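You operate a simulated robot arm through the tools that you are given. There is no shell and no other tool. Be economical: measure what you need, move in short steps, check, and stop when the job is done.

Carry out the task below with a simulated two-armed robot. There is one attempt and no reset: what you move stays moved.

Task
On the top of the analyser bench, fold the blue cloth in half, so that its two short edges meet.

It is judged by the outcome, as a careful person would: the job done as asked, and still so three seconds after it is handed in. It fails if anything else is knocked over, pushed out of place, dropped, spilled or broken. Flat cloth is picked up by pressing the open fingertips on it (5 to 10 N) and closing them slowly along it; thin cloth reads only 2 to 8 mm in the jaws.

Robot
Two 7-joint arms with two-finger parallel grippers on one trunk, on a base that drives. Base frame: it is fixed to the floor where the robot stands at the start and does not move with it; the origin is under the middle of the robot, x ahead of it, y to its left, z up; the surface under the hand at the start is at about z = 0.76. Readings come in m, rad, newtons and seconds.
The left shoulder is at the start at [0.06, 0.143, 0.901], the right one opposite. With the tool pointing down near the work surface each hand reaches from about 0.32 to 0.74 m from the robot's upright axis, wherever it stands, measured 20 degrees to its own side. Places, roughly: analyser bench [0.7, -1.1, 0.8]. Payload 1.57 kg a hand.
The TCP of each hand is the grasp point between the finger pads, 0.03 m short of the fingertips. In the tool frame z runs along the fingers and y along their closing line. The gripper opens to 0.11 m. The fingers are 0.024 m wide and 0.012 m thick; the gripper's body (0.048 by 0.112 m) begins 0.078 m behind the TCP.
Orientation is that of the tool frame in the base frame, as a unit quaternion [w, x, y, z]. With the fingers straight down and closing along the base's y, the tool's x points along the base's -x, its y along +y and its z along -z.

Tools
- The arms move only by the tool drive_tool. It takes "left_plan", "right_plan" or both (then of equal length, played together; a hand with none holds still); each is one flat list of numbers, 7 for each row, row after row: the opening, from 0 (shut) to 1 (fully open), then the shift along the tool's x, y, z in mm, then the turn, a rotation vector about the tool's x, y, z in rad. In form: [grip, dx, dy, dz, ax, ay, az, grip, dx, dy, dz, ax, ay, az, ...]. A call has 1 to 10 rows; each row shifts and turns the commanded pose from where the row before left it, along the tool's axes as they then stand. A row lasts 0.2 s, in which the tool goes at most 0.05 m and 0.15 rad; a call with a longer step from one row to the next is refused whole, and so is a gripper value outside its range. A pose out of reach is approached as far as the arm can. The call stops where the force on the tool passes 40 N (or 10 N more than at its start, if that is more) or the arm is blocked; 0.2 s more then pass. The fingers move at their own pace (about 0.045 m/s each) and stop on an object; they squeeze with about 24 N. The grip force told is the motor's: it shows also when the fingers shut on nothing. Time passes only in rows, and 0.2 s behind the last, so rows that do not move let the fingers close. It gives the time, the measured TCP pose, the force on the tool (base axes), the opening and the grip force at its end, in the units of the frame above (readings bear some noise), with the torque about the TCP (base axes, N m) and any sound that the robot's microphone picked up.
- Cameras (640 x 400 px; columns grow to the right, rows downward): "scene" is now at [0.0379, -0.0142, 1.5021]; the picture's right is [-0.20, -0.98, 0.00], its down [-0.82, 0.17, -0.55] and it looks along [0.54, -0.11, -0.83] (base axes); focal length 248 px, centre (320, 200). "left" rides on the left gripper at [0.07, -0.016, -0.141] in its tool frame; the picture's right is [0.23, 0.97, 0.00], its down [-0.85, 0.20, -0.48] and it looks along [-0.47, 0.11, 0.88] (tool axes); focal length 222 px, centre (320, 200). "right" rides on the right gripper at [0.07, 0.016, -0.141] in its tool frame; the picture's right is [-0.23, 0.97, 0.00], its down [-0.86, -0.20, -0.48] and it looks along [-0.47, -0.11, 0.88] (tool axes); focal length 222 px, centre (320, 200). There is no depth. A picture from a camera that has moved, and an enlarged one, comes with that camera's place and axes in the base frame and with its lens.
- grab_frame(camera): a new picture of that camera. It takes no simulated time.
- lift_body(by): slides the trunk up (or, below 0, down) by that many m; the arms and the scene camera ride with it, the base frame stays. It gives what a move gives, with no picture.
- base_move(legs): drives the robot by 1 to 6 legs, each [ahead, left, turn to the left] in m, m and rad, along the robot's own axes; the way and the turn of a leg run together, so that a leg with both is an arc; at most 1.5 m and 3.142 rad a leg. The arms and the cameras ride along, it lands a little off, and it stops where it bumps. It gives what a move gives.
- pan_tilt(pan, tilt): turns the head with the scene camera to pan (to the left, within 1.501 rad either way) and tilt (down, from -0.506 to 1.204), counted from straight ahead of the robot. It gives what a move gives.
- enlarge(camera, box): a new picture of the part [left, top, right, bottom] of that camera's present view, enlarged. It takes no simulated time.
- job_done(): hands the job in; it is judged then, once.

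Go step by step. Nothing tells you exact positions but the pictures and the camera data: compare them with the known pose of the tool, close in by small moves and look again before you grip or let go. The budget is 120 turns and 108 pictures, counting those below and the enlarged ones. Unless the task says otherwise, let go and move clear before handing in, and close with one line.

The tools are called after "Emit:" by a JSON object that holds its "fn" and its "kwargs". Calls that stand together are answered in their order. drive_tool: Moves the arms, as the interface text tells. Its arguments: {"type":"object","properties":{"left_plan":{"type":"array","items":{"type":"number"}},"right_plan":{"type":"array","items":{"type":"number"}}},"required":[]} The other tools are called the same way: lift_body (by) slides the trunk up or down; base_move (legs) drives the base; pan_tilt (pan, tilt) turns the head that bears the scene camera; grab_frame (camera) takes a picture; enlarge (camera, box) takes an enlarged picture of a part of a camera's view; job_done () hands the job in.

At the start:

```text
t: 0.0
left_position: [0.4886, 0.001, 0.9258]
left_ee_rot: [0.0, 0.0, 1.0, 0.0]
left_contact_force: [-0.5, 0.5, -0.5]
left_wrist_torque: [0.02, -0.02, -0.01]
left_grip_width: 0.1101
left_gripper_force: 0.1
right_position: [0.4151, -0.3495, 0.9628]
right_ee_rot: [0.0, 0.0, 1.0, 0.0]
right_contact_force: [-0.5, -0.1, 0.1]
right_wrist_torque: [0.04, -0.01, 0.05]
right_grip_width: 0.1101
right_gripper_force: 0.1
trunk travel left (down, up): [-0.5, 0.09]
robot x, y, heading: [0.0002, 0.0007, 0.001]
head pan, tilt: [-0.206, 0.984]
```

scene: 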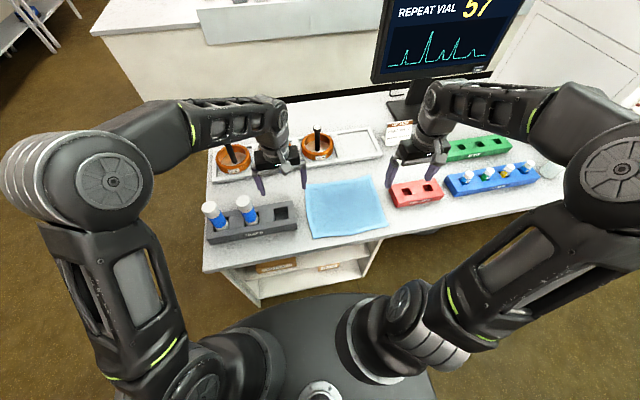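
right: 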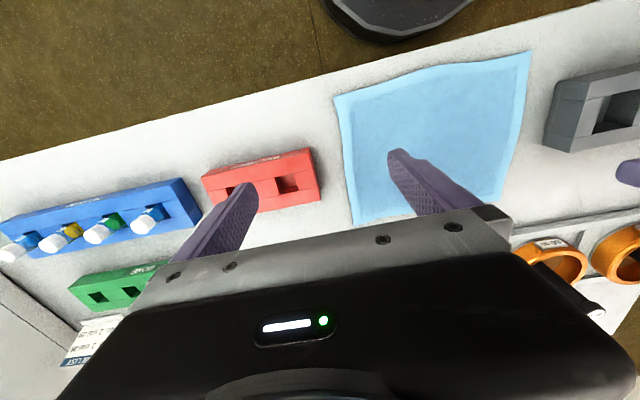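
left: 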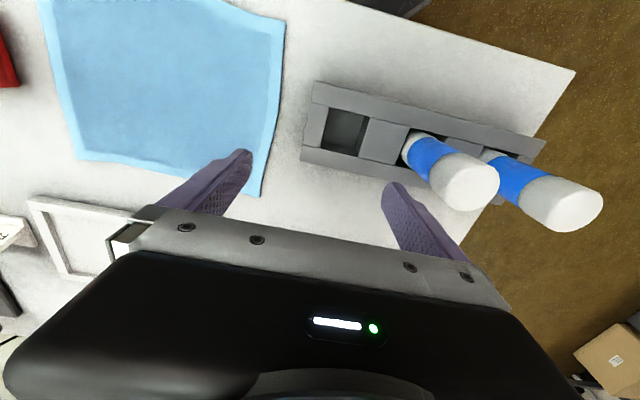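

I see a light blue cloth on the bench before me, but the analyser bench is given at about [0.7, -1.1], to my right. I look that way first, to settle which bench and cloth is meant.

Emit:
{"fn": "pan_tilt", "kwargs": {"pan": -1.0, "tilt": 0.6}}

Emit:
{"fn": "grab_frame", "kwargs": {"camera": "scene"}}

```text
t: 1.1
left_position: [0.4886, 0.0023, 0.9261]
left_ee_rot: [0.0, -0.001, 1.0, 0.0]
left_contact_force: [-0.4, 0.6, -0.6]
left_wrist_torque: [0.01, 0.01, -0.01]
left_grip_width: 0.1098
left_gripper_force: 0.0
right_position: [0.4153, -0.3489, 0.9621]
right_ee_rot: [-0.001, 0.001, 1.0, 0.0]
right_contact_force: [0.9, 0.6, -0.2]
right_wrist_torque: [-0.01, 0.0, -0.02]
right_grip_width: 0.1097
right_gripper_force: 0.1
trunk travel left (down, up): [-0.5, 0.09]
robot x, y, heading: [-0.0009, 0.0015, -0.003]
head pan, tilt: [-1.0, 0.6]
```

```text
104 pictures are left
camera scene: at [0.0166, -0.074, 1.5329], right [-0.84, -0.54, 0.0], down [-0.31, 0.48, -0.82], along [0.45, -0.69, -0.57], focal length 248 px, centre (320, 200)
```

scene: 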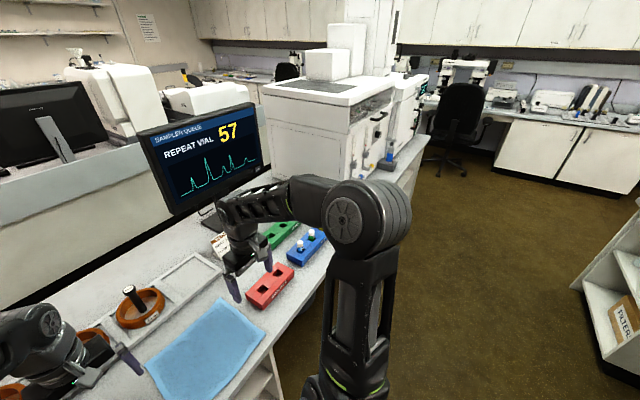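

The analyser stands on this same bench further right, so this is the analyser bench and the cloth in front of me is the only blue one. Next I need its exact corners, so I lift the hands and look at it closely.

Emit:
{"fn": "drive_tool", "kwargs": {"left_plan": [1, 0, 30, -40, 0, 0, 0, 1, 0, 30, -30, 0, 0, 0, 1, 0, 30, 0, 0, 0, 0, 1, 0, 30, 0, 0, 0, 0], "right_plan": [1, 0, -30, -30, 0, 0, 0, 1, 0, -30, 0, 0, 0, 0, 1, 0, -30, 0, 0, 0, 0, 1, 0, 0, 0, 0, 0, 0]}}

Emit:
{"fn": "pan_tilt", "kwargs": {"pan": -0.4, "tilt": 0.95}}

Emit:
{"fn": "enlarge", "kwargs": {"camera": "scene", "box": [160, 100, 480, 300]}}

Emit:
{"fn": "grab_frame", "kwargs": {"camera": "scene"}}

```text
t: 2.1
left_position: [0.4889, 0.1226, 0.9957]
left_ee_rot: [0.001, -0.001, 1.0, 0.001]
left_contact_force: [-0.5, -0.4, -0.5]
left_wrist_torque: [-0.05, 0.02, 0.0]
left_grip_width: 0.11
left_gripper_force: 0.0
right_position: [0.4145, -0.439, 0.9932]
right_ee_rot: [-0.001, 0.0, 1.0, 0.0]
right_contact_force: [-0.5, 0.5, 0.2]
right_wrist_torque: [0.01, 0.0, -0.04]
right_grip_width: 0.1099
right_gripper_force: 0.1
trunk travel left (down, up): [-0.5, 0.09]
robot x, y, heading: [-0.0001, 0.0002, 0.002]
head pan, tilt: [-1.0, 0.6]
```

```text
t: 3.1
left_position: [0.488, 0.1219, 0.9954]
left_ee_rot: [0.0, 0.0, 1.0, 0.0]
left_contact_force: [-0.4, 0.2, 0.1]
left_wrist_torque: [0.0, 0.0, -0.03]
left_grip_width: 0.1097
left_gripper_force: 0.1
right_position: [0.4151, -0.4383, 0.9925]
right_ee_rot: [0.0, 0.0, 1.0, 0.0]
right_contact_force: [-0.2, -0.1, -0.6]
right_wrist_torque: [0.01, -0.01, 0.0]
right_grip_width: 0.1101
right_gripper_force: 0.1
trunk travel left (down, up): [-0.5, 0.09]
robot x, y, heading: [0.0015, 0.0014, 0.0]
head pan, tilt: [-0.4, 0.949]
```

```text
2.00 times, centred on (320, 200) of scene
camera zoom: at [0.0357, -0.0281, 1.5046], right [-0.39, -0.92, 0.0], down [-0.75, 0.32, -0.58], along [0.54, -0.23, -0.81], focal length 497 px, centre (320, 200)
```

zoom: 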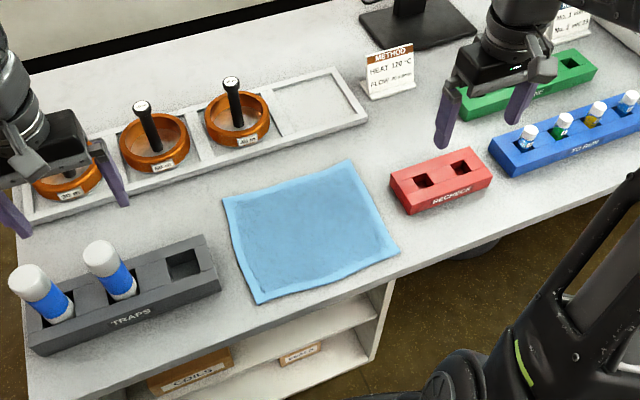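

```text
102 pictures are left
camera scene: at [0.0357, -0.0281, 1.5046], right [-0.39, -0.92, 0.0], down [-0.75, 0.32, -0.58], along [0.54, -0.23, -0.81], focal length 248 px, centre (320, 200)
```

scene: 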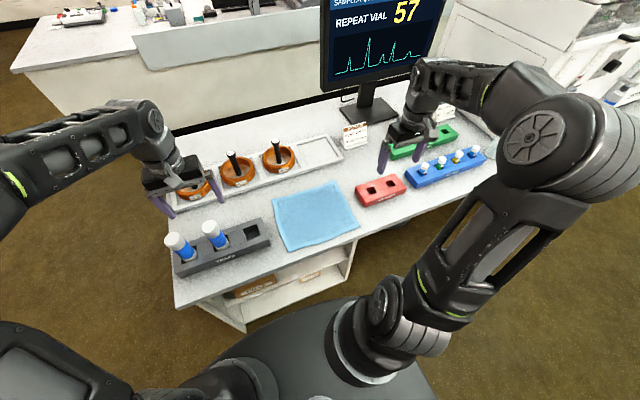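

The cloth is about 0.255 m long along y and 0.223 m along x, so its short edges are the left one (y≈-0.07, x 0.38–0.60) and the right one (y≈-0.32). I plan to carry the left short edge over onto the right one with both hands, so I first drive the base right to centre on the cloth.

Emit:
{"fn": "base_move", "kwargs": {"legs": [[0, -0.19, 0]]}}

Emit:
{"fn": "pan_tilt", "kwargs": {"pan": 0.0, "tilt": 0.98}}

Emit:
{"fn": "drive_tool", "kwargs": {"left_plan": [1, 0, 0, 0, 0, 0, 0.15, 1, 0, 0, 0, 0, 0, 0.15, 1, 0, 0, 0, 0, 0, 0.15, 1, 0, 0, 0, 0, 0, 0.15, 1, 0, 0, 0, 0, 0, 0.15, 1, 0, 0, 0, 0, 0, 0.15, 1, 0, 0, 0, 0, 0, 0.15, 1, 0, 0, 0, 0, 0, 0.15, 1, 0, 0, 0, 0, 0, 0.15, 1, 0, 0, 0, 0, 0, 0.15], "right_plan": [1, 0, 0, 0, 0, 0, 0.15, 1, 0, 0, 0, 0, 0, 0.15, 1, 0, 0, 0, 0, 0, 0.15, 1, 0, 0, 0, 0, 0, 0.15, 1, 0, 0, 0, 0, 0, 0.15, 1, 0, 0, 0, 0, 0, 0.15, 1, 0, 0, 0, 0, 0, 0.15, 1, 0, 0, 0, 0, 0, 0.15, 1, 0, 0, 0, 0, 0, 0.15, 1, 0, 0, 0, 0, 0, 0.15]}}

Emit:
{"fn": "grab_frame", "kwargs": {"camera": "scene"}}

```text
t: 4.7
left_position: [0.4888, -0.0676, 0.9964]
left_ee_rot: [0.001, 0.0, 1.0, 0.001]
left_contact_force: [-0.1, 1.1, 0.3]
left_wrist_torque: [0.05, 0.02, -0.03]
left_grip_width: 0.1099
left_gripper_force: 0.0
right_position: [0.4166, -0.6296, 0.9918]
right_ee_rot: [0.001, -0.001, 1.0, 0.001]
right_contact_force: [-1.3, -0.3, -0.2]
right_wrist_torque: [0.03, 0.02, 0.04]
right_grip_width: 0.1099
right_gripper_force: 0.0
trunk travel left (down, up): [-0.5, 0.09]
robot x, y, heading: [0.0005, -0.1903, -0.0]
head pan, tilt: [-0.4, 0.949]
```

```text
t: 5.5
left_position: [0.4881, -0.0669, 0.9949]
left_ee_rot: [-0.001, -0.001, 1.0, 0.0]
left_contact_force: [1.1, -0.3, 0.5]
left_wrist_torque: [0.02, 0.01, -0.02]
left_grip_width: 0.1097
left_gripper_force: 0.0
right_position: [0.4168, -0.6282, 0.993]
right_ee_rot: [0.0, -0.001, 1.0, 0.0]
right_contact_force: [0.3, 0.6, -0.6]
right_wrist_torque: [-0.01, -0.01, 0.0]
right_grip_width: 0.11
right_gripper_force: 0.0
trunk travel left (down, up): [-0.5, 0.09]
robot x, y, heading: [-0.0013, -0.1908, 0.004]
head pan, tilt: [0.0, 0.979]
```

```text
t: 7.8
left_position: [0.4898, -0.069, 0.9967]
left_ee_rot: [-0.001, 0.683, 0.731, 0.0]
left_contact_force: [-0.7, -0.6, -0.3]
left_wrist_torque: [-0.03, 0.02, 0.03]
left_grip_width: 0.1105
left_gripper_force: 0.1
right_position: [0.4163, -0.628, 0.9925]
right_ee_rot: [0.0, 0.682, 0.731, -0.001]
right_contact_force: [0.0, 1.2, -0.5]
right_wrist_torque: [-0.02, 0.02, 0.01]
right_grip_width: 0.1102
right_gripper_force: 0.1
trunk travel left (down, up): [-0.5, 0.09]
robot x, y, heading: [-0.0014, -0.1892, 0.003]
head pan, tilt: [0.0, 0.979]
```

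```text
101 pictures are left
camera scene: at [0.0398, -0.1901, 1.5024], right [0.0, -1.0, 0.0], down [-0.83, 0.0, -0.56], along [0.56, 0.0, -0.83], focal length 248 px, centre (320, 200)
```

scene: 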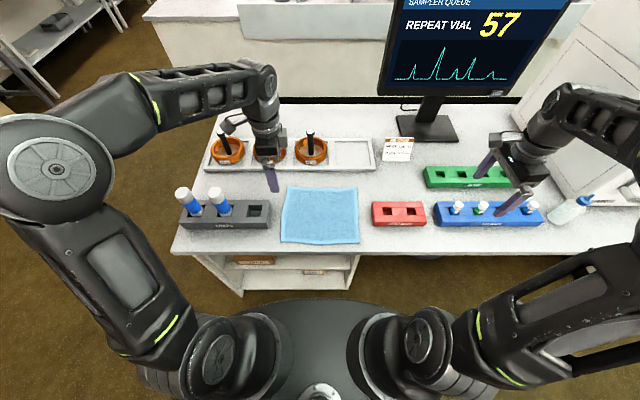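

Both hands turned well so the jaws close nearly along x, i.e. along the short edge. Now the left hand goes over the far-left corner and the right hand toward the near-left corner.

Emit:
{"fn": "drive_tool", "kwargs": {"left_plan": [0.4, 0, 0, 0, 0, 0, 0.07, 0.4, -7, 40, 0, 0, 0, 0, 0.4, -6, 38, 0, 0, 0, 0, 0.4, 0, 0, 40, 0, 0, 0, 0.4, 0, 0, 40, 0, 0, 0, 0.4, 0, 0, 0, 0, 0, 0, 0.4, 0, 0, 0, 0, 0, 0, 0.4, 0, 0, 0, 0, 0, 0, 0.4, 0, 0, 0, 0, 0, 0, 0.4, 0, 0, 0, 0, 0, 0], "right_plan": [0.4, 0, 0, 0, 0, 0, 0.07, 0.4, 48, 0, 0, 0, 0, 0, 0.4, 48, 0, 0, 0, 0, 0, 0.4, 48, 0, 0, 0, 0, 0, 0.4, 48, 0, 0, 0, 0, 0, 0.4, 48, 0, 0, 0, 0, 0, 0.4, 48, 0, 0, 0, 0, 0, 0.4, 48, 0, 0, 0, 0, 0, 0.4, 48, 0, 0, 0, 0, 0, 0.4, 0, 0, 0, 0, 0, 0]}}

Emit:
{"fn": "grab_frame", "kwargs": {"camera": "left"}}

Emit:
{"fn": "grab_frame", "kwargs": {"camera": "scene"}}

```text
t: 9.9
left_position: [0.5667, -0.0817, 0.9148]
left_ee_rot: [0.0, 0.707, 0.708, 0.0]
left_contact_force: [-0.5, -0.1, 0.8]
left_wrist_torque: [0.01, -0.01, 0.0]
left_grip_width: 0.0438
left_gripper_force: 0.1
right_position: [0.4147, -0.2434, 0.9914]
right_ee_rot: [0.0, 0.707, 0.708, 0.0]
right_contact_force: [0.3, 0.0, -0.1]
right_wrist_torque: [0.01, -0.02, 0.0]
right_grip_width: 0.044
right_gripper_force: 0.1
trunk travel left (down, up): [-0.5, 0.09]
robot x, y, heading: [-0.0028, -0.1914, 0.003]
head pan, tilt: [0.0, 0.979]
```

```text
100 pictures are left
camera left: at [0.5514, -0.0112, 1.057], right [0.97, 0.23, 0.0], down [0.2, -0.85, 0.48], along [0.11, -0.47, -0.88], focal length 222 px, centre (320, 200)
```

left: 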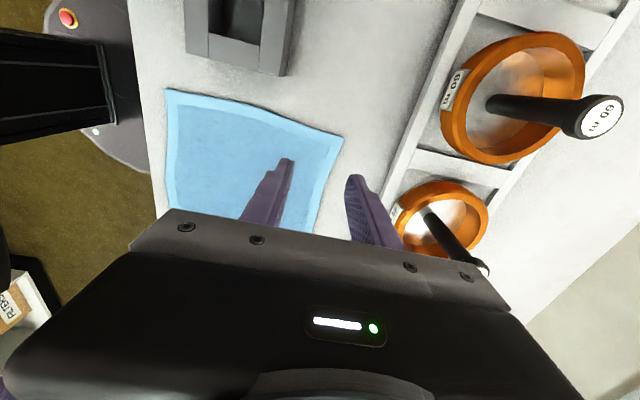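

```text
99 pictures are left
camera scene: at [0.0397, -0.1905, 1.5025], right [0.0, -1.0, 0.0], down [-0.83, 0.0, -0.56], along [0.56, 0.0, -0.83], focal length 248 px, centre (320, 200)
```

scene: 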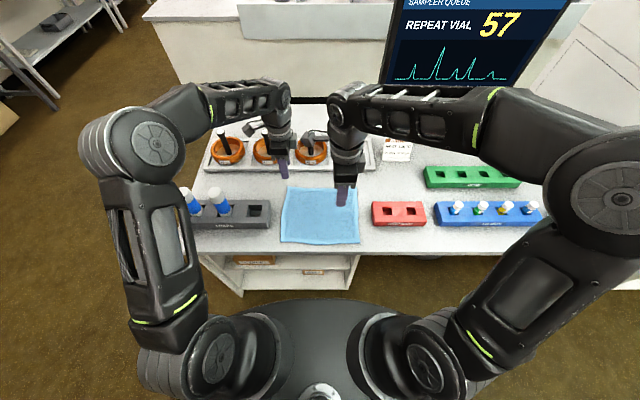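

Left camera confirms far corner at about (0.598, -0.071) and near corner at (0.376, -0.066). I bring the right hand over the near corner, adjust the left one, and lower both to just above the cloth.

Emit:
{"fn": "drive_tool", "kwargs": {"left_plan": [0.27, -2, 0, 0, 0, 0, 0, 0.27, 0, 0, 0, 0, 0, 0, 0.27, 0, 0, 0, 0, 0, 0, 0.27, 0, 0, 0, 0, 0, 0, 0.27, 0, 0, 0, 0, 0, 0, 0.27, 0, 0, 0, 0, 0, 0, 0.27, 0, 0, 30, 0, 0, 0, 0.27, 0, 0, 30, 0, 0, 0, 0.27, 0, 0, 30, 0, 0, 0, 0.27, 0, 0, 0, 0, 0, 0], "right_plan": [0.27, 33, -8, 0, 0, 0, 0, 0.27, 33, 0, 0, 0, 0, 0, 0.27, 33, 0, 0, 0, 0, 0, 0.27, 33, 0, 0, 0, 0, 0, 0.27, 31, 0, 0, 0, 0, 0, 0.27, 0, 0, 40, 0, 0, 0, 0.27, 0, 0, 45, 0, 0, 0, 0.27, 0, 0, 45, 0, 0, 0, 0.27, 0, 0, 36, 0, 0, 0, 0.27, 0, 0, 0, 0, 0, 0]}}

Emit:
{"fn": "grab_frame", "kwargs": {"camera": "left"}}

Emit:
{"fn": "grab_frame", "kwargs": {"camera": "right"}}

Emit:
{"fn": "grab_frame", "kwargs": {"camera": "scene"}}

```text
t: 12.2
left_position: [0.5669, -0.0837, 0.8248]
left_ee_rot: [0.0, 0.706, 0.709, 0.001]
left_contact_force: [0.3, 0.0, -0.2]
left_wrist_torque: [-0.02, 0.02, 0.0]
left_grip_width: 0.0298
left_gripper_force: 0.1
right_position: [0.4061, -0.0825, 0.8274]
right_ee_rot: [-0.001, 0.706, 0.708, 0.001]
right_contact_force: [-0.1, -0.8, -1.3]
right_wrist_torque: [0.02, 0.03, 0.01]
right_grip_width: 0.0297
right_gripper_force: 0.1
trunk travel left (down, up): [-0.5, 0.09]
robot x, y, heading: [0.0036, -0.1936, 0.004]
head pan, tilt: [0.0, 0.979]
```

```text
98 pictures are left
camera left: at [0.5511, -0.0136, 0.9667], right [0.97, 0.23, 0.0], down [0.2, -0.85, 0.48], along [0.11, -0.47, -0.88], focal length 222 px, centre (320, 200)
```

left: 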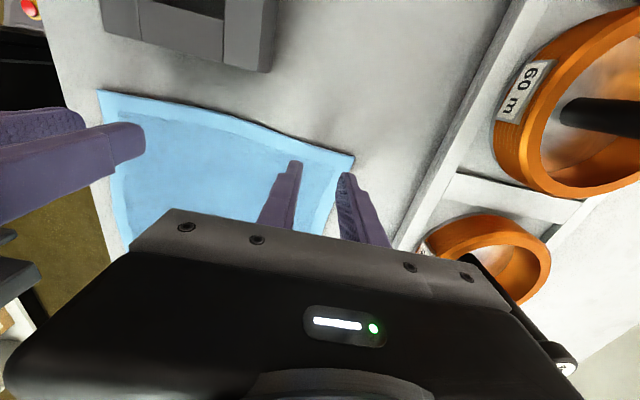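

```text
97 pictures are left
camera right: at [0.4235, -0.0122, 0.9685], right [0.97, -0.22, 0.0], down [-0.2, -0.86, 0.48], along [-0.11, -0.47, -0.88], focal length 222 px, centre (320, 200)
```

right: 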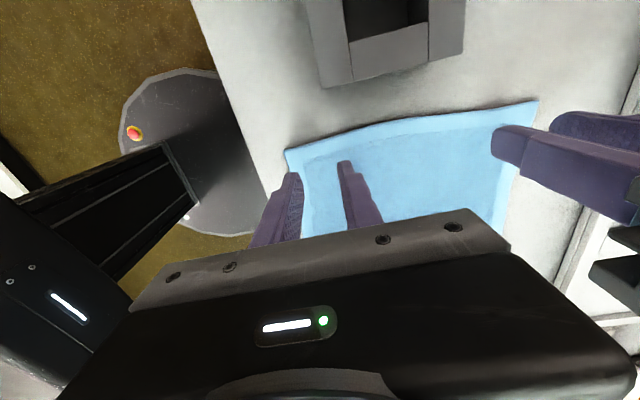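

```text
96 pictures are left
camera scene: at [0.0396, -0.1901, 1.5025], right [0.0, -1.0, 0.0], down [-0.83, 0.0, -0.56], along [0.56, 0.0, -0.83], focal length 248 px, centre (320, 200)
```

scene: 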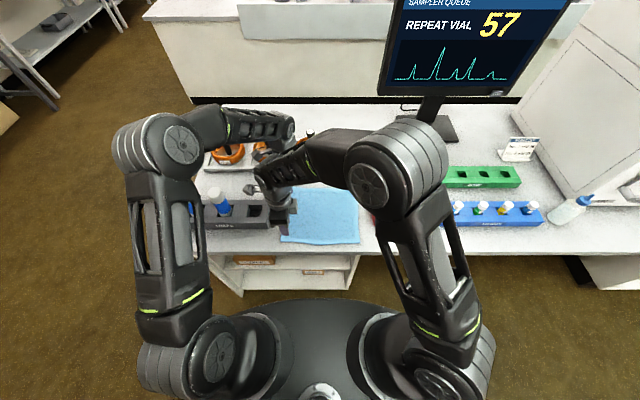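

The fingers are within a few millimetres of where I want them; I nudge each slightly inward onto the cloth and lower to almost touching.

Emit:
{"fn": "drive_tool", "kwargs": {"left_plan": [0.27, 0, -4, 10, 0, 0, 0, 0.27, 0, 0, 15, 0, 0, 0, 0.27, 0, 0, 7, 0, 0, 0, 0.27, 0, 0, 0, 0, 0, 0], "right_plan": [0.27, 5, 5, 10, 0, 0, 0, 0.27, 0, 0, 15, 0, 0, 0, 0.27, 0, 0, 9, 0, 0, 0, 0.27, 0, 0, 0, 0, 0, 0]}}

Emit:
{"fn": "enlarge", "kwargs": {"camera": "left", "box": [200, 100, 440, 250]}}

Emit:
{"fn": "enlarge", "kwargs": {"camera": "right", "box": [200, 100, 440, 250]}}

```text
t: 13.2
left_position: [0.5632, -0.0831, 0.795]
left_ee_rot: [0.0, 0.706, 0.708, 0.001]
left_contact_force: [0.4, 0.3, 3.3]
left_wrist_torque: [0.03, 0.0, -0.02]
left_grip_width: 0.0297
left_gripper_force: 0.2
right_position: [0.4114, -0.076, 0.7943]
right_ee_rot: [0.0, 0.706, 0.708, 0.002]
right_contact_force: [1.7, -2.1, 9.3]
right_wrist_torque: [-0.05, -0.02, 0.01]
right_grip_width: 0.0295
right_gripper_force: 0.1
trunk travel left (down, up): [-0.5, 0.09]
robot x, y, heading: [-0.001, -0.1928, 0.002]
head pan, tilt: [0.0, 0.979]
```

```text
2.67 times, centred on (320, 175) of left
camera zoom: at [0.5474, -0.0133, 0.9353], right [0.97, 0.23, 0.0], down [0.2, -0.85, 0.48], along [0.11, -0.47, -0.88], focal length 592 px, centre (320, 267)
```

zoom: 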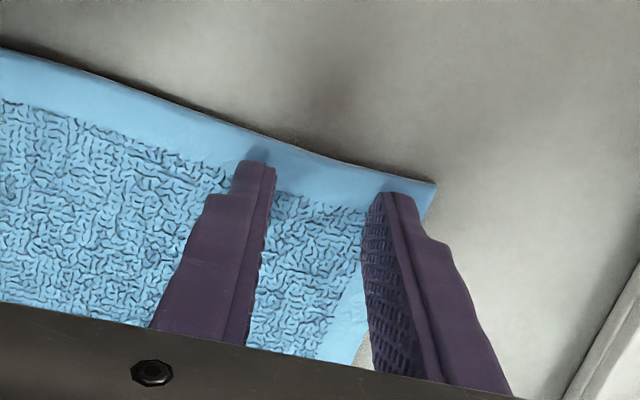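

```text
2.67 times, centred on (320, 175) of right
camera zoom: at [0.4293, -0.0061, 0.9351], right [0.97, -0.22, 0.0], down [-0.2, -0.86, 0.48], along [-0.11, -0.47, -0.88], focal length 592 px, centre (320, 267)
```

zoom: 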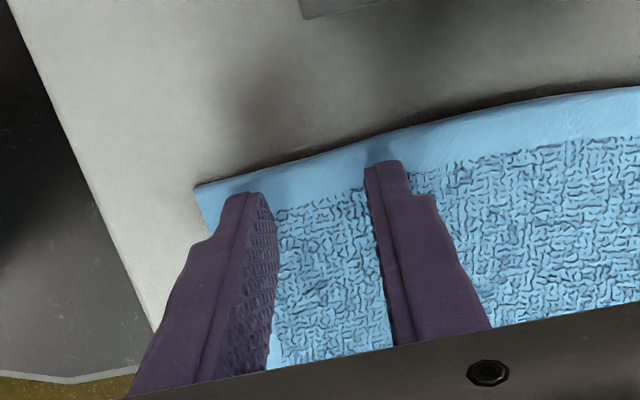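

Both fingertip pairs sit on the cloth by the corners with light contact (right 9 N, left 3 N). I press the left a touch more and close both slowly.

Emit:
{"fn": "drive_tool", "kwargs": {"left_plan": [0.27, 0, 0, 1, 0, 0, 0, 0.24, 0, 0, 0, 0, 0, 0, 0.21, 0, 0, 0, 0, 0, 0, 0.18, 0, 0, 0, 0, 0, 0, 0.15, 0, 0, 0, 0, 0, 0, 0.12, 0, 0, 0, 0, 0, 0, 0.09, 0, 0, 0, 0, 0, 0, 0.06, 0, 0, 0, 0, 0, 0, 0.03, 0, 0, 0, 0, 0, 0, 0, 0, 0, 0, 0, 0, 0], "right_plan": [0.27, 0, 0, 0, 0, 0, 0, 0.24, 0, 0, 0, 0, 0, 0, 0.21, 0, 0, 0, 0, 0, 0, 0.18, 0, 0, 0, 0, 0, 0, 0.15, 0, 0, 0, 0, 0, 0, 0.12, 0, 0, 0, 0, 0, 0, 0.09, 0, 0, 0, 0, 0, 0, 0.06, 0, 0, 0, 0, 0, 0, 0.03, 0, 0, 0, 0, 0, 0, 0, 0, 0, 0, 0, 0, 0]}}

Emit:
{"fn": "enlarge", "kwargs": {"camera": "left", "box": [200, 100, 440, 250]}}

Emit:
{"fn": "enlarge", "kwargs": {"camera": "right", "box": [200, 100, 440, 250]}}

```text
t: 15.3
left_position: [0.5629, -0.0821, 0.793]
left_ee_rot: [0.001, 0.707, 0.707, 0.001]
left_contact_force: [-2.5, 0.6, 12.4]
left_wrist_torque: [0.05, 0.1, 0.03]
left_grip_width: 0.0042
left_gripper_force: 23.8
right_position: [0.4095, -0.0758, 0.7938]
right_ee_rot: [0.001, 0.706, 0.709, 0.0]
right_contact_force: [0.8, -0.4, 13.2]
right_wrist_torque: [0.01, -0.01, 0.0]
right_grip_width: 0.0
right_gripper_force: 17.1
trunk travel left (down, up): [-0.5, 0.09]
robot x, y, heading: [-0.0003, -0.1916, 0.001]
head pan, tilt: [0.0, 0.979]
```

```text
2.67 times, centred on (320, 175) of left
camera zoom: at [0.5464, -0.0132, 0.9346], right [0.97, 0.23, 0.0], down [0.2, -0.85, 0.48], along [0.11, -0.47, -0.88], focal length 592 px, centre (320, 267)
```

zoom: 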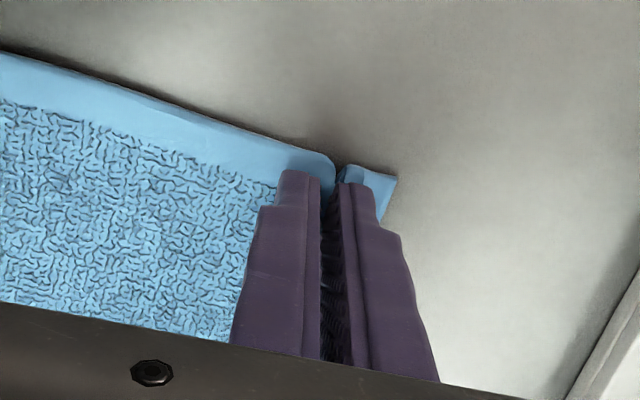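

```text
2.67 times, centred on (320, 175) of right
camera zoom: at [0.4279, -0.0061, 0.9348], right [0.97, -0.22, 0.0], down [-0.2, -0.86, 0.48], along [-0.11, -0.47, -0.88], focal length 592 px, centre (320, 267)
```

zoom: 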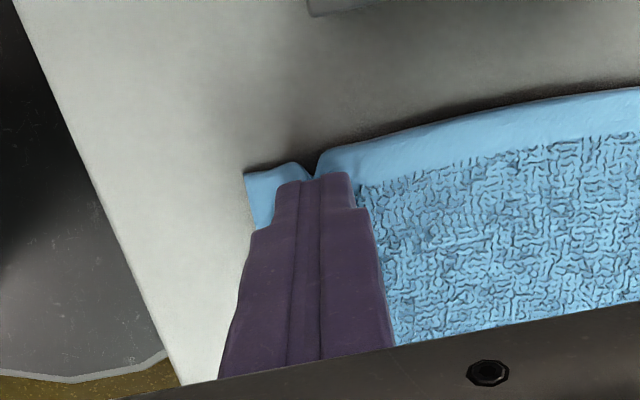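

The left hand caught the cloth (4.2 mm), but the right shut on nothing (0.0 mm). I reopen the right hand a little wider, press slightly deeper, and retry it alone.

Emit:
{"fn": "drive_tool", "kwargs": {"right_plan": [0.3, 0, 0, -2, 0, 0, 0, 0.3, 0, 0, 0, 0, 0, 0, 0.3, 0, 2, 0, 0, 0, 0, 0.3, 0, 0, 2, 0, 0, 0, 0.3, 0, 0, 1, 0, 0, 0]}}

Emit:
{"fn": "enlarge", "kwargs": {"camera": "right", "box": [200, 100, 440, 250]}}

```text
t: 16.6
left_position: [0.5623, -0.0835, 0.7943]
left_ee_rot: [0.001, 0.706, 0.708, 0.001]
left_contact_force: [1.8, 0.5, 11.0]
left_wrist_torque: [0.07, -0.04, 0.01]
left_grip_width: 0.0037
left_gripper_force: 24.0
right_position: [0.4135, -0.076, 0.793]
right_ee_rot: [0.0, 0.706, 0.708, 0.001]
right_contact_force: [-2.4, -3.3, 16.0]
right_wrist_torque: [-0.1, 0.05, 0.01]
right_grip_width: 0.0316
right_gripper_force: 0.0
trunk travel left (down, up): [-0.5, 0.09]
robot x, y, heading: [-0.0038, -0.1884, 0.006]
head pan, tilt: [0.0, 0.979]
```

```text
2.67 times, centred on (320, 175) of right
camera zoom: at [0.4305, -0.0061, 0.9347], right [0.97, -0.22, 0.0], down [-0.2, -0.86, 0.48], along [-0.1, -0.47, -0.88], focal length 592 px, centre (320, 267)
```

zoom: 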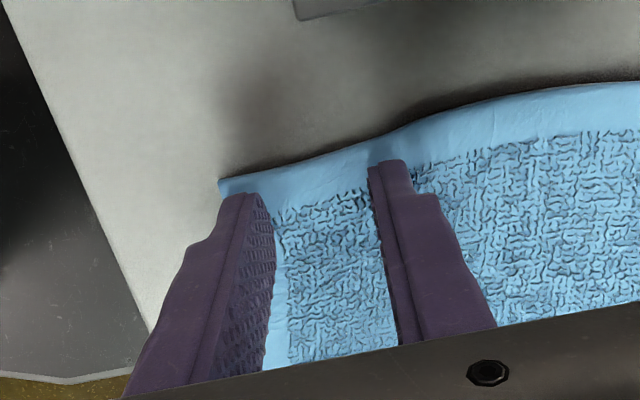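

The right force is 16 N, too much; I ease it by about 1 mm and close more slowly.

Emit:
{"fn": "drive_tool", "kwargs": {"right_plan": [0.3, 0, 0, -1, 0, 0, 0, 0.28, 0, 0, 0, 0, 0, 0, 0.26, 0, 0, 0, 0, 0, 0, 0.24, 0, 0, 0, 0, 0, 0, 0.22, 0, 0, 0, 0, 0, 0, 0.2, 0, 0, 0, 0, 0, 0, 0.18, 0, 0, 0, 0, 0, 0, 0.16, 0, 0, 0, 0, 0, 0, 0.14, 0, 0, 0, 0, 0, 0, 0.12, 0, 0, 0, 0, 0, 0]}}

Emit:
{"fn": "enlarge", "kwargs": {"camera": "right", "box": [200, 100, 440, 250]}}

```text
t: 18.8
left_position: [0.5635, -0.085, 0.7924]
left_ee_rot: [0.001, 0.706, 0.708, 0.001]
left_contact_force: [-0.4, 0.3, 13.9]
left_wrist_torque: [0.04, -0.02, 0.03]
left_grip_width: 0.0039
left_gripper_force: 23.7
right_position: [0.4128, -0.0773, 0.7929]
right_ee_rot: [0.001, 0.706, 0.708, 0.001]
right_contact_force: [3.4, 0.0, 14.7]
right_wrist_torque: [-0.02, -0.14, 0.0]
right_grip_width: 0.0128
right_gripper_force: 0.0
trunk travel left (down, up): [-0.5, 0.09]
robot x, y, heading: [-0.0029, -0.1913, -0.001]
head pan, tilt: [0.0, 0.979]
```

```text
2.67 times, centred on (320, 175) of right
camera zoom: at [0.4306, -0.0062, 0.9346], right [0.97, -0.22, 0.0], down [-0.2, -0.86, 0.48], along [-0.11, -0.47, -0.88], focal length 592 px, centre (320, 267)
```

zoom: 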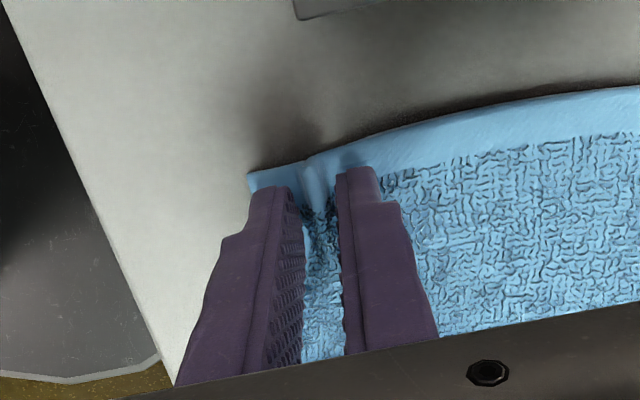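

A ridge is clearly rising between the right fingertips. I finish closing.

Emit:
{"fn": "drive_tool", "kwargs": {"right_plan": [0.1, 0, 0, 0, 0, 0, 0, 0.08, 0, 0, 0, 0, 0, 0, 0.06, 0, 0, 0, 0, 0, 0, 0.04, 0, 0, 0, 0, 0, 0, 0.02, 0, 0, 0, 0, 0, 0, 0, 0, 0, 0, 0, 0, 0, 0, 0, 0, 0, 0, 0, 0]}}

Emit:
{"fn": "enlarge", "kwargs": {"camera": "right", "box": [200, 100, 440, 250]}}

```text
t: 20.4
left_position: [0.5621, -0.0831, 0.7935]
left_ee_rot: [0.001, 0.706, 0.708, 0.001]
left_contact_force: [-0.1, 1.3, 14.7]
left_wrist_torque: [0.05, 0.0, 0.0]
left_grip_width: 0.0042
left_gripper_force: 24.3
right_position: [0.412, -0.0764, 0.792]
right_ee_rot: [0.0, 0.706, 0.708, 0.0]
right_contact_force: [3.6, -0.9, 14.7]
right_wrist_torque: [-0.01, -0.07, 0.02]
right_grip_width: 0.004
right_gripper_force: 24.0
trunk travel left (down, up): [-0.5, 0.09]
robot x, y, heading: [0.0008, -0.1907, -0.002]
head pan, tilt: [0.0, 0.979]
```

```text
2.67 times, centred on (320, 175) of right
camera zoom: at [0.4305, -0.0062, 0.9346], right [0.97, -0.22, 0.0], down [-0.2, -0.86, 0.48], along [-0.11, -0.47, -0.88], focal length 592 px, centre (320, 267)
```

zoom: 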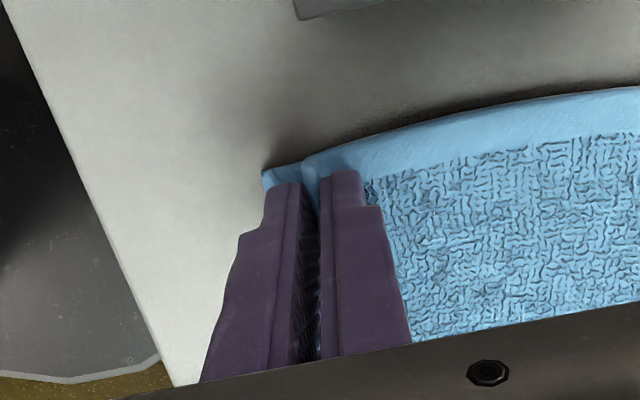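

Both hands now hold about 4 mm of cloth. I lift and swing both together through the first half of the arc toward the right edge.

Emit:
{"fn": "drive_tool", "kwargs": {"left_plan": [0, -2.2, 0, -21.1, 0, 0, 0, 0, -6.5, 0, -20.2, 0, 0, 0, 0, -10.5, 0, -18.7, 0, 0, 0, 0, -14.2, 0, -16.4, 0, 0, 0, 0, -17.3, -1, -13.4, 0, 0, 0, 0, -19.7, -1, -10, 0, 0, 0, 0, -21.4, 0, -6.1, 0, 0, 0, 0, -22.2, 0, -2.1, 0, 0, 0], "right_plan": [0, -2.2, 0, -21.1, 0, 0, 0, 0, -6.5, 0, -20.2, 0, 0, 0, 0, -10.5, 0, -18.7, 0, 0, 0, 0, -14.2, 0, -16.4, 0, 0, 0, 0, -17.3, -1, -13.4, 0, 0, 0, 0, -19.7, -1, -10, 0, 0, 0, 0, -21.4, 0, -6.1, 0, 0, 0, 0, -22.2, 0, -2.1, 0, 0, 0]}}

Emit:
{"fn": "grab_frame", "kwargs": {"camera": "scene"}}

Emit:
{"fn": "grab_frame", "kwargs": {"camera": "left"}}

Emit:
{"fn": "grab_frame", "kwargs": {"camera": "right"}}

```text
t: 22.1
left_position: [0.561, -0.1977, 0.8996]
left_ee_rot: [0.0, 0.706, 0.708, 0.0]
left_contact_force: [-0.9, 0.5, -0.4]
left_wrist_torque: [0.02, 0.03, 0.0]
left_grip_width: 0.0038
left_gripper_force: 24.1
right_position: [0.4123, -0.1909, 0.9001]
right_ee_rot: [0.0, 0.706, 0.708, 0.0]
right_contact_force: [0.9, -0.7, 0.3]
right_wrist_torque: [0.0, -0.05, 0.0]
right_grip_width: 0.0038
right_gripper_force: 24.3
trunk travel left (down, up): [-0.5, 0.09]
robot x, y, heading: [-0.0002, -0.1939, -0.001]
head pan, tilt: [0.0, 0.979]
```

```text
88 pictures are left
camera scene: at [0.0398, -0.1909, 1.5024], right [0.0, -1.0, 0.0], down [-0.83, 0.0, -0.56], along [0.56, 0.0, -0.83], focal length 248 px, centre (320, 200)
```

scene: 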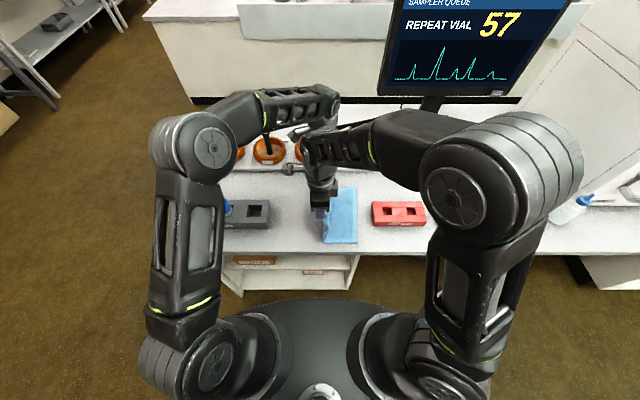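

```text
87 pictures are left
camera left: at [0.5451, -0.1276, 1.0416], right [0.97, 0.23, 0.0], down [0.2, -0.85, 0.48], along [0.11, -0.47, -0.88], focal length 222 px, centre (320, 200)
```

left: 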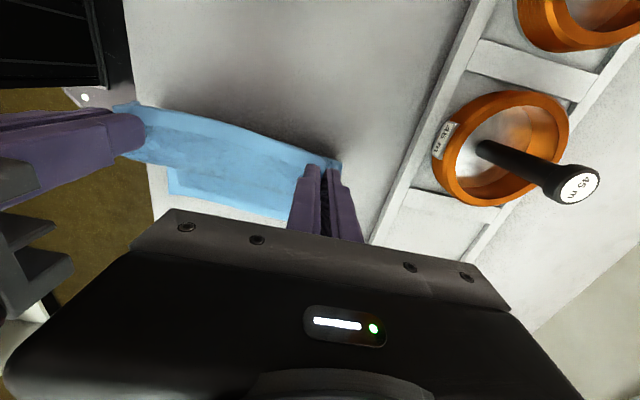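

```text
86 pictures are left
camera right: at [0.4298, -0.1205, 1.0422], right [0.97, -0.22, 0.0], down [-0.2, -0.86, 0.48], along [-0.11, -0.47, -0.88], focal length 222 px, centre (320, 200)
```

right: 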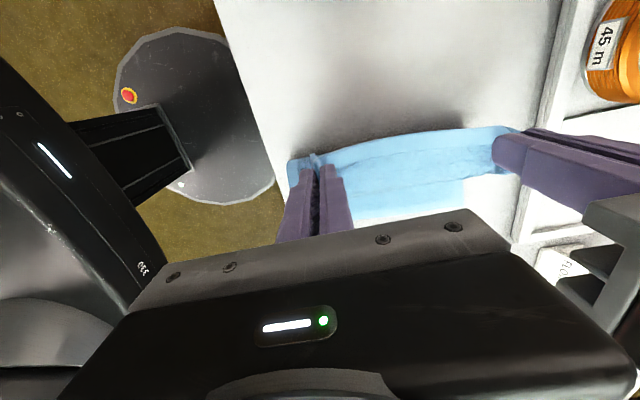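

The cloth hangs cleanly between both hands and the right half has not moved. I continue over with a gradual tilt so the held edge turns over, stopping partway to check.

Emit:
{"fn": "drive_tool", "kwargs": {"left_plan": [0, -24.3, 0, 0.2, 0, 0.0875, 0, 0, -23.8, -1, 2.3, 0, 0.0875, 0, 0, -22.8, 0, 4.5, 0, 0.0875, 0, 0, -21.8, -1, 6.7, 0, 0.0875, 0, 0, -20.4, 0, 8.7, 0, 0.0875, 0], "right_plan": [0, -24.3, 0, 0.2, 0, 0.0875, 0, 0, -23.8, -1, 2.3, 0, 0.0875, 0, 0, -22.8, -1, 4.5, 0, 0.0875, 0, 0, -21.8, -1, 6.7, 0, 0.0875, 0, 0, -20.4, 0, 8.7, 0, 0.0875, 0]}}

Emit:
{"fn": "grab_frame", "kwargs": {"camera": "scene"}}

Emit:
{"fn": "grab_frame", "kwargs": {"camera": "left"}}

Emit:
{"fn": "grab_frame", "kwargs": {"camera": "right"}}

```text
t: 23.4
left_position: [0.5602, -0.2669, 0.8869]
left_ee_rot: [-0.093, 0.7, 0.702, 0.091]
left_contact_force: [-5.6, -1.3, -1.8]
left_wrist_torque: [-0.01, 0.2, 0.03]
left_grip_width: 0.0035
left_gripper_force: 23.6
left hand out of reach, approached as far as the arm can: row 4, 5
right_position: [0.41, -0.2958, 0.8614]
right_ee_rot: [-0.154, 0.689, 0.691, 0.156]
right_contact_force: [5.2, 0.9, 1.1]
right_wrist_torque: [0.02, -0.17, -0.06]
right_grip_width: 0.0039
right_gripper_force: 24.3
trunk travel left (down, up): [-0.5, 0.09]
robot x, y, heading: [-0.0017, -0.1849, 0.003]
head pan, tilt: [0.0, 0.979]
```

```text
85 pictures are left
camera scene: at [0.0399, -0.1912, 1.5025], right [0.0, -1.0, 0.0], down [-0.83, 0.0, -0.56], along [0.56, 0.0, -0.83], focal length 248 px, centre (320, 200)
```

scene: 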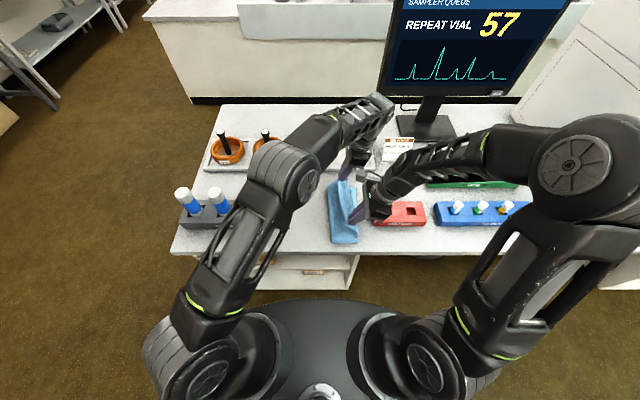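

```text
84 pictures are left
camera left: at [0.5447, -0.2367, 1.0413], right [0.97, 0.22, 0.06], down [0.2, -0.95, 0.24], along [0.11, -0.22, -0.97], focal length 222 px, centre (320, 200)
```

left: 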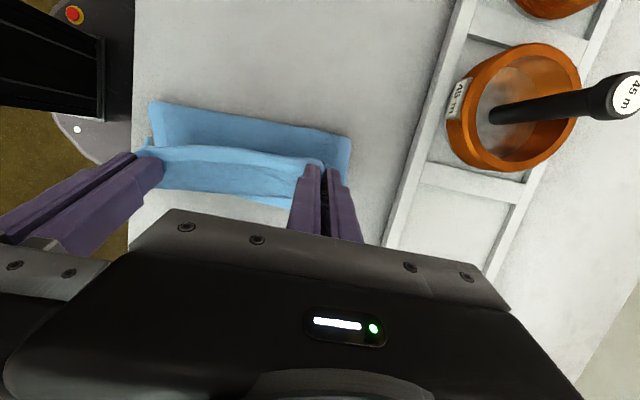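

```text
83 pictures are left
camera right: at [0.4277, -0.2922, 1.0189], right [0.97, -0.2, -0.09], down [-0.2, -0.98, 0.07], along [-0.11, -0.05, -0.99], focal length 222 px, centre (320, 200)
```

right: 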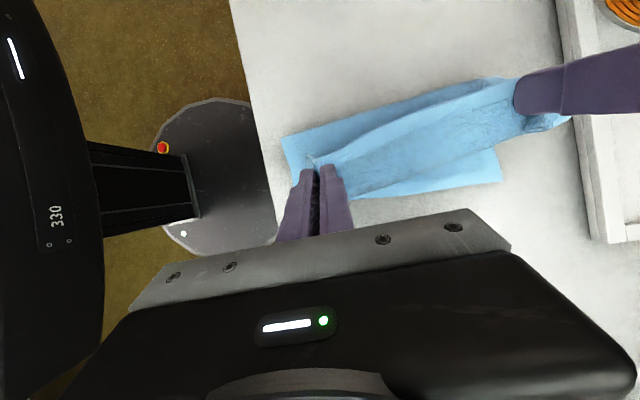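

The left hand ran out of reach with the tilt and lags behind, while the right is on course. I take tilt off the left hand and see where it settles.

Emit:
{"fn": "drive_tool", "kwargs": {"left_plan": [0, 0, 0, 0, 0, -0.14, 0, 0, 0, 0, 0, 0, -0.1, 0, 0, 0, 0, 0, 0, 0, 0]}}

Emit:
{"fn": "grab_frame", "kwargs": {"camera": "right"}}

```text
t: 24.1
left_position: [0.5608, -0.2667, 0.8877]
left_ee_rot: [-0.008, 0.707, 0.708, 0.008]
left_contact_force: [-6.6, -0.3, -1.6]
left_wrist_torque: [-0.02, 0.21, -0.01]
left_grip_width: 0.0038
left_gripper_force: 24.0
right_position: [0.4093, -0.2951, 0.8601]
right_ee_rot: [-0.153, 0.69, 0.691, 0.154]
right_contact_force: [6.5, 0.3, 0.8]
right_wrist_torque: [0.03, -0.17, -0.02]
right_grip_width: 0.0038
right_gripper_force: 24.4
trunk travel left (down, up): [-0.5, 0.09]
robot x, y, heading: [-0.002, -0.1886, 0.003]
head pan, tilt: [0.0, 0.979]
```

```text
82 pictures are left
camera right: at [0.4274, -0.2914, 1.0186], right [0.97, -0.2, -0.1], down [-0.2, -0.98, 0.07], along [-0.11, -0.05, -0.99], focal length 222 px, centre (320, 200)
```

right: 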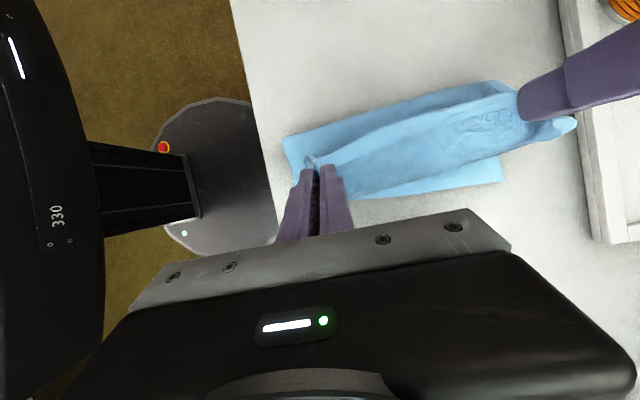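

The left command holds at its last reachable pose, now nearly vertical at y = -0.267. I move it on toward the right edge without tilt, in level with the right hand.

Emit:
{"fn": "drive_tool", "kwargs": {"left_plan": [0, -13, -1, 10, 0, 0, 0, 0, -13, -1, 16, 0, 0, 0, 0, 0, 0, 0, 0, 0, 0]}}

Emit:
{"fn": "grab_frame", "kwargs": {"camera": "left"}}

```text
t: 24.9
left_position: [0.5607, -0.2912, 0.8613]
left_ee_rot: [-0.007, 0.706, 0.708, 0.008]
left_contact_force: [-2.2, 0.5, 0.0]
left_wrist_torque: [0.03, 0.03, 0.0]
left_grip_width: 0.0035
left_gripper_force: 24.5
right_position: [0.4097, -0.2957, 0.8602]
right_ee_rot: [-0.153, 0.69, 0.691, 0.153]
right_contact_force: [1.4, -0.3, 0.4]
right_wrist_torque: [-0.05, -0.03, 0.0]
right_grip_width: 0.0039
right_gripper_force: 24.2
trunk travel left (down, up): [-0.5, 0.09]
robot x, y, heading: [0.0016, -0.1912, 0.002]
head pan, tilt: [0.0, 0.979]
```

```text
81 pictures are left
camera left: at [0.5439, -0.2248, 1.0038], right [0.97, 0.23, 0.01], down [0.2, -0.86, 0.46], along [0.11, -0.45, -0.89], focal length 222 px, centre (320, 200)
```

left: 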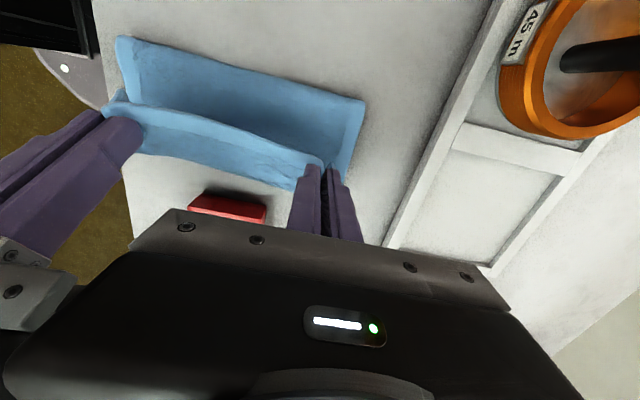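

Both hands are level again and the fold lies well, but to turn the edge over the left hand needs more tilt than it can reach from here. I'll bring the hands back to mid-fold where the cloth is slack, and shift the base right in small drives.

Emit:
{"fn": "drive_tool", "kwargs": {"left_plan": [0, 27.7, 0, 5, 0, 0, 0, 0, 27.7, 0, 5, 0, 0, 0, 0, 27.7, 0, 5, 0, 0, 0, 0, 27.7, 0, 5, 0, 0, 0], "right_plan": [0, 24.2, 0, 16.8, 0, 0, 0, 0, 24.2, 0, 16.8, 0, 0, 0, 0, 24.2, 0, 16.8, 0, 0, 0, 0, 24.2, 0, 16.8, 0, 0, 0]}}

Emit:
{"fn": "base_move", "kwargs": {"legs": [[0, -0.1, 0]]}}

Emit:
{"fn": "grab_frame", "kwargs": {"camera": "left"}}

Emit:
{"fn": "grab_frame", "kwargs": {"camera": "scene"}}

```text
t: 25.9
left_position: [0.5592, -0.1798, 0.8424]
left_ee_rot: [-0.007, 0.706, 0.708, 0.008]
left_contact_force: [-1.2, -0.5, -0.4]
left_wrist_torque: [-0.01, 0.01, 0.03]
left_grip_width: 0.0035
left_gripper_force: 24.2
right_position: [0.4086, -0.1789, 0.8401]
right_ee_rot: [-0.154, 0.69, 0.691, 0.153]
right_contact_force: [0.7, -0.2, 0.5]
right_wrist_torque: [-0.05, -0.04, -0.02]
right_grip_width: 0.004
right_gripper_force: 23.9
trunk travel left (down, up): [-0.5, 0.09]
robot x, y, heading: [-0.0005, -0.1943, 0.002]
head pan, tilt: [0.0, 0.979]
```

```text
t: 27.1
left_position: [0.5592, -0.2818, 0.8431]
left_ee_rot: [-0.008, 0.707, 0.708, 0.009]
left_contact_force: [-1.0, -1.3, 0.0]
left_wrist_torque: [0.03, 0.07, 0.0]
left_grip_width: 0.0035
left_gripper_force: 24.1
right_position: [0.4102, -0.2813, 0.8411]
right_ee_rot: [-0.154, 0.689, 0.691, 0.154]
right_contact_force: [1.5, 0.4, 0.6]
right_wrist_torque: [0.0, -0.03, -0.01]
right_grip_width: 0.0039
right_gripper_force: 24.2
trunk travel left (down, up): [-0.5, 0.09]
robot x, y, heading: [0.0018, -0.2915, 0.001]
head pan, tilt: [0.0, 0.979]
```

```text
80 pictures are left
camera left: at [0.5434, -0.2154, 0.9866], right [0.97, 0.23, 0.01], down [0.2, -0.87, 0.46], along [0.11, -0.45, -0.89], focal length 222 px, centre (320, 200)
```

left: 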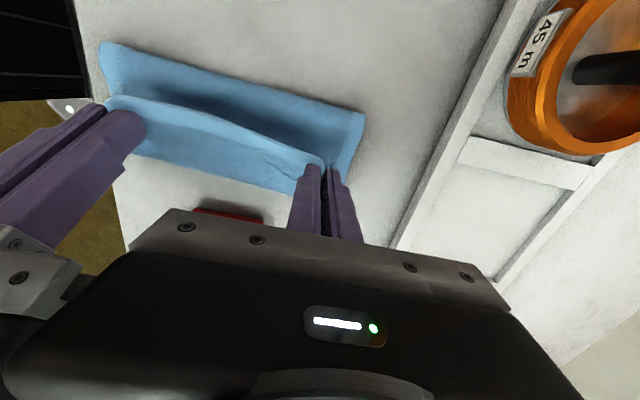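

```text
79 pictures are left
camera scene: at [0.0399, -0.2918, 1.5024], right [0.0, -1.0, 0.0], down [-0.83, 0.0, -0.56], along [0.56, 0.0, -0.83], focal length 248 px, centre (320, 200)
```

scene: 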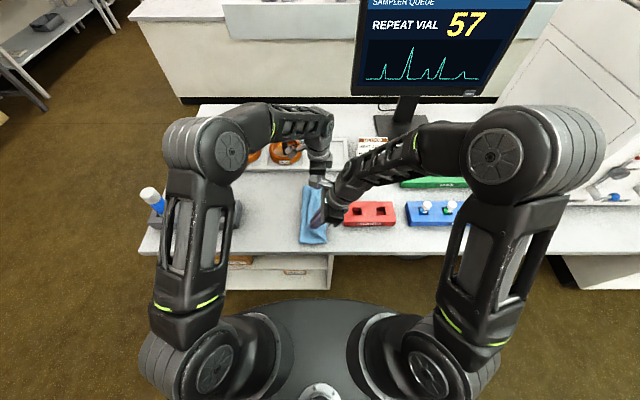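

That worked without disturbing the cloth or anything else. I repeat it once more.

Emit:
{"fn": "drive_tool", "kwargs": {"left_plan": [0, 25, 0, 0, 0, 0, 0, 0, 25, 0, 0, 0, 0, 0, 0, 25, 0, 0, 0, 0, 0, 0, 25, 0, 0, 0, 0, 0], "right_plan": [0, 22.7, 0, 10.6, 0, 0, 0, 0, 22.7, 0, 10.6, 0, 0, 0, 0, 22.7, 0, 10.6, 0, 0, 0, 0, 22.7, 0, 10.6, 0, 0, 0]}}

Emit:
{"fn": "base_move", "kwargs": {"legs": [[0, -0.1, 0]]}}

Emit:
{"fn": "grab_frame", "kwargs": {"camera": "left"}}

Emit:
{"fn": "grab_frame", "kwargs": {"camera": "scene"}}

```text
t: 28.1
left_position: [0.5592, -0.181, 0.846]
left_ee_rot: [-0.008, 0.706, 0.708, 0.007]
left_contact_force: [-0.9, 0.6, 0.0]
left_wrist_torque: [0.02, 0.01, -0.02]
left_grip_width: 0.0034
left_gripper_force: 23.9
right_position: [0.4085, -0.1798, 0.8408]
right_ee_rot: [-0.153, 0.69, 0.691, 0.153]
right_contact_force: [1.4, 0.1, 0.4]
right_wrist_torque: [-0.06, -0.01, -0.01]
right_grip_width: 0.004
right_gripper_force: 24.5
trunk travel left (down, up): [-0.5, 0.09]
robot x, y, heading: [-0.0005, -0.2915, 0.002]
head pan, tilt: [0.0, 0.979]
```

```text
t: 29.2
left_position: [0.5588, -0.2834, 0.8458]
left_ee_rot: [-0.008, 0.708, 0.707, 0.008]
left_contact_force: [-2.0, -0.1, -0.9]
left_wrist_torque: [0.04, 0.07, -0.02]
left_grip_width: 0.0035
left_gripper_force: 23.8
right_position: [0.4094, -0.2824, 0.8407]
right_ee_rot: [-0.154, 0.69, 0.69, 0.155]
right_contact_force: [1.6, -0.3, 0.0]
right_wrist_torque: [0.04, -0.07, -0.01]
right_grip_width: 0.0039
right_gripper_force: 24.1
trunk travel left (down, up): [-0.5, 0.09]
robot x, y, heading: [0.0017, -0.3907, -0.007]
head pan, tilt: [0.0, 0.979]
```

```text
78 pictures are left
camera left: at [0.5436, -0.2167, 0.9893], right [0.97, 0.23, 0.01], down [0.2, -0.87, 0.46], along [0.11, -0.45, -0.89], focal length 222 px, centre (320, 200)
```

left: 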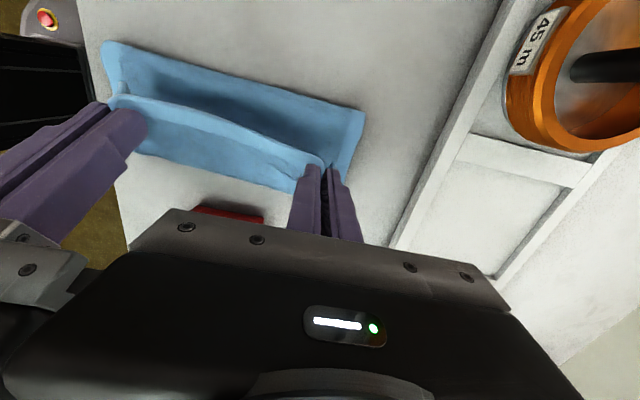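

```text
77 pictures are left
camera scene: at [0.0399, -0.3921, 1.5025], right [0.0, -1.0, 0.0], down [-0.83, 0.0, -0.56], along [0.56, 0.0, -0.83], focal length 248 px, centre (320, 200)
```

scene: 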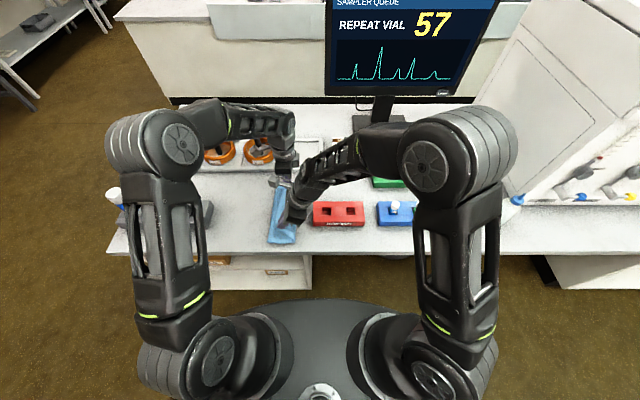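

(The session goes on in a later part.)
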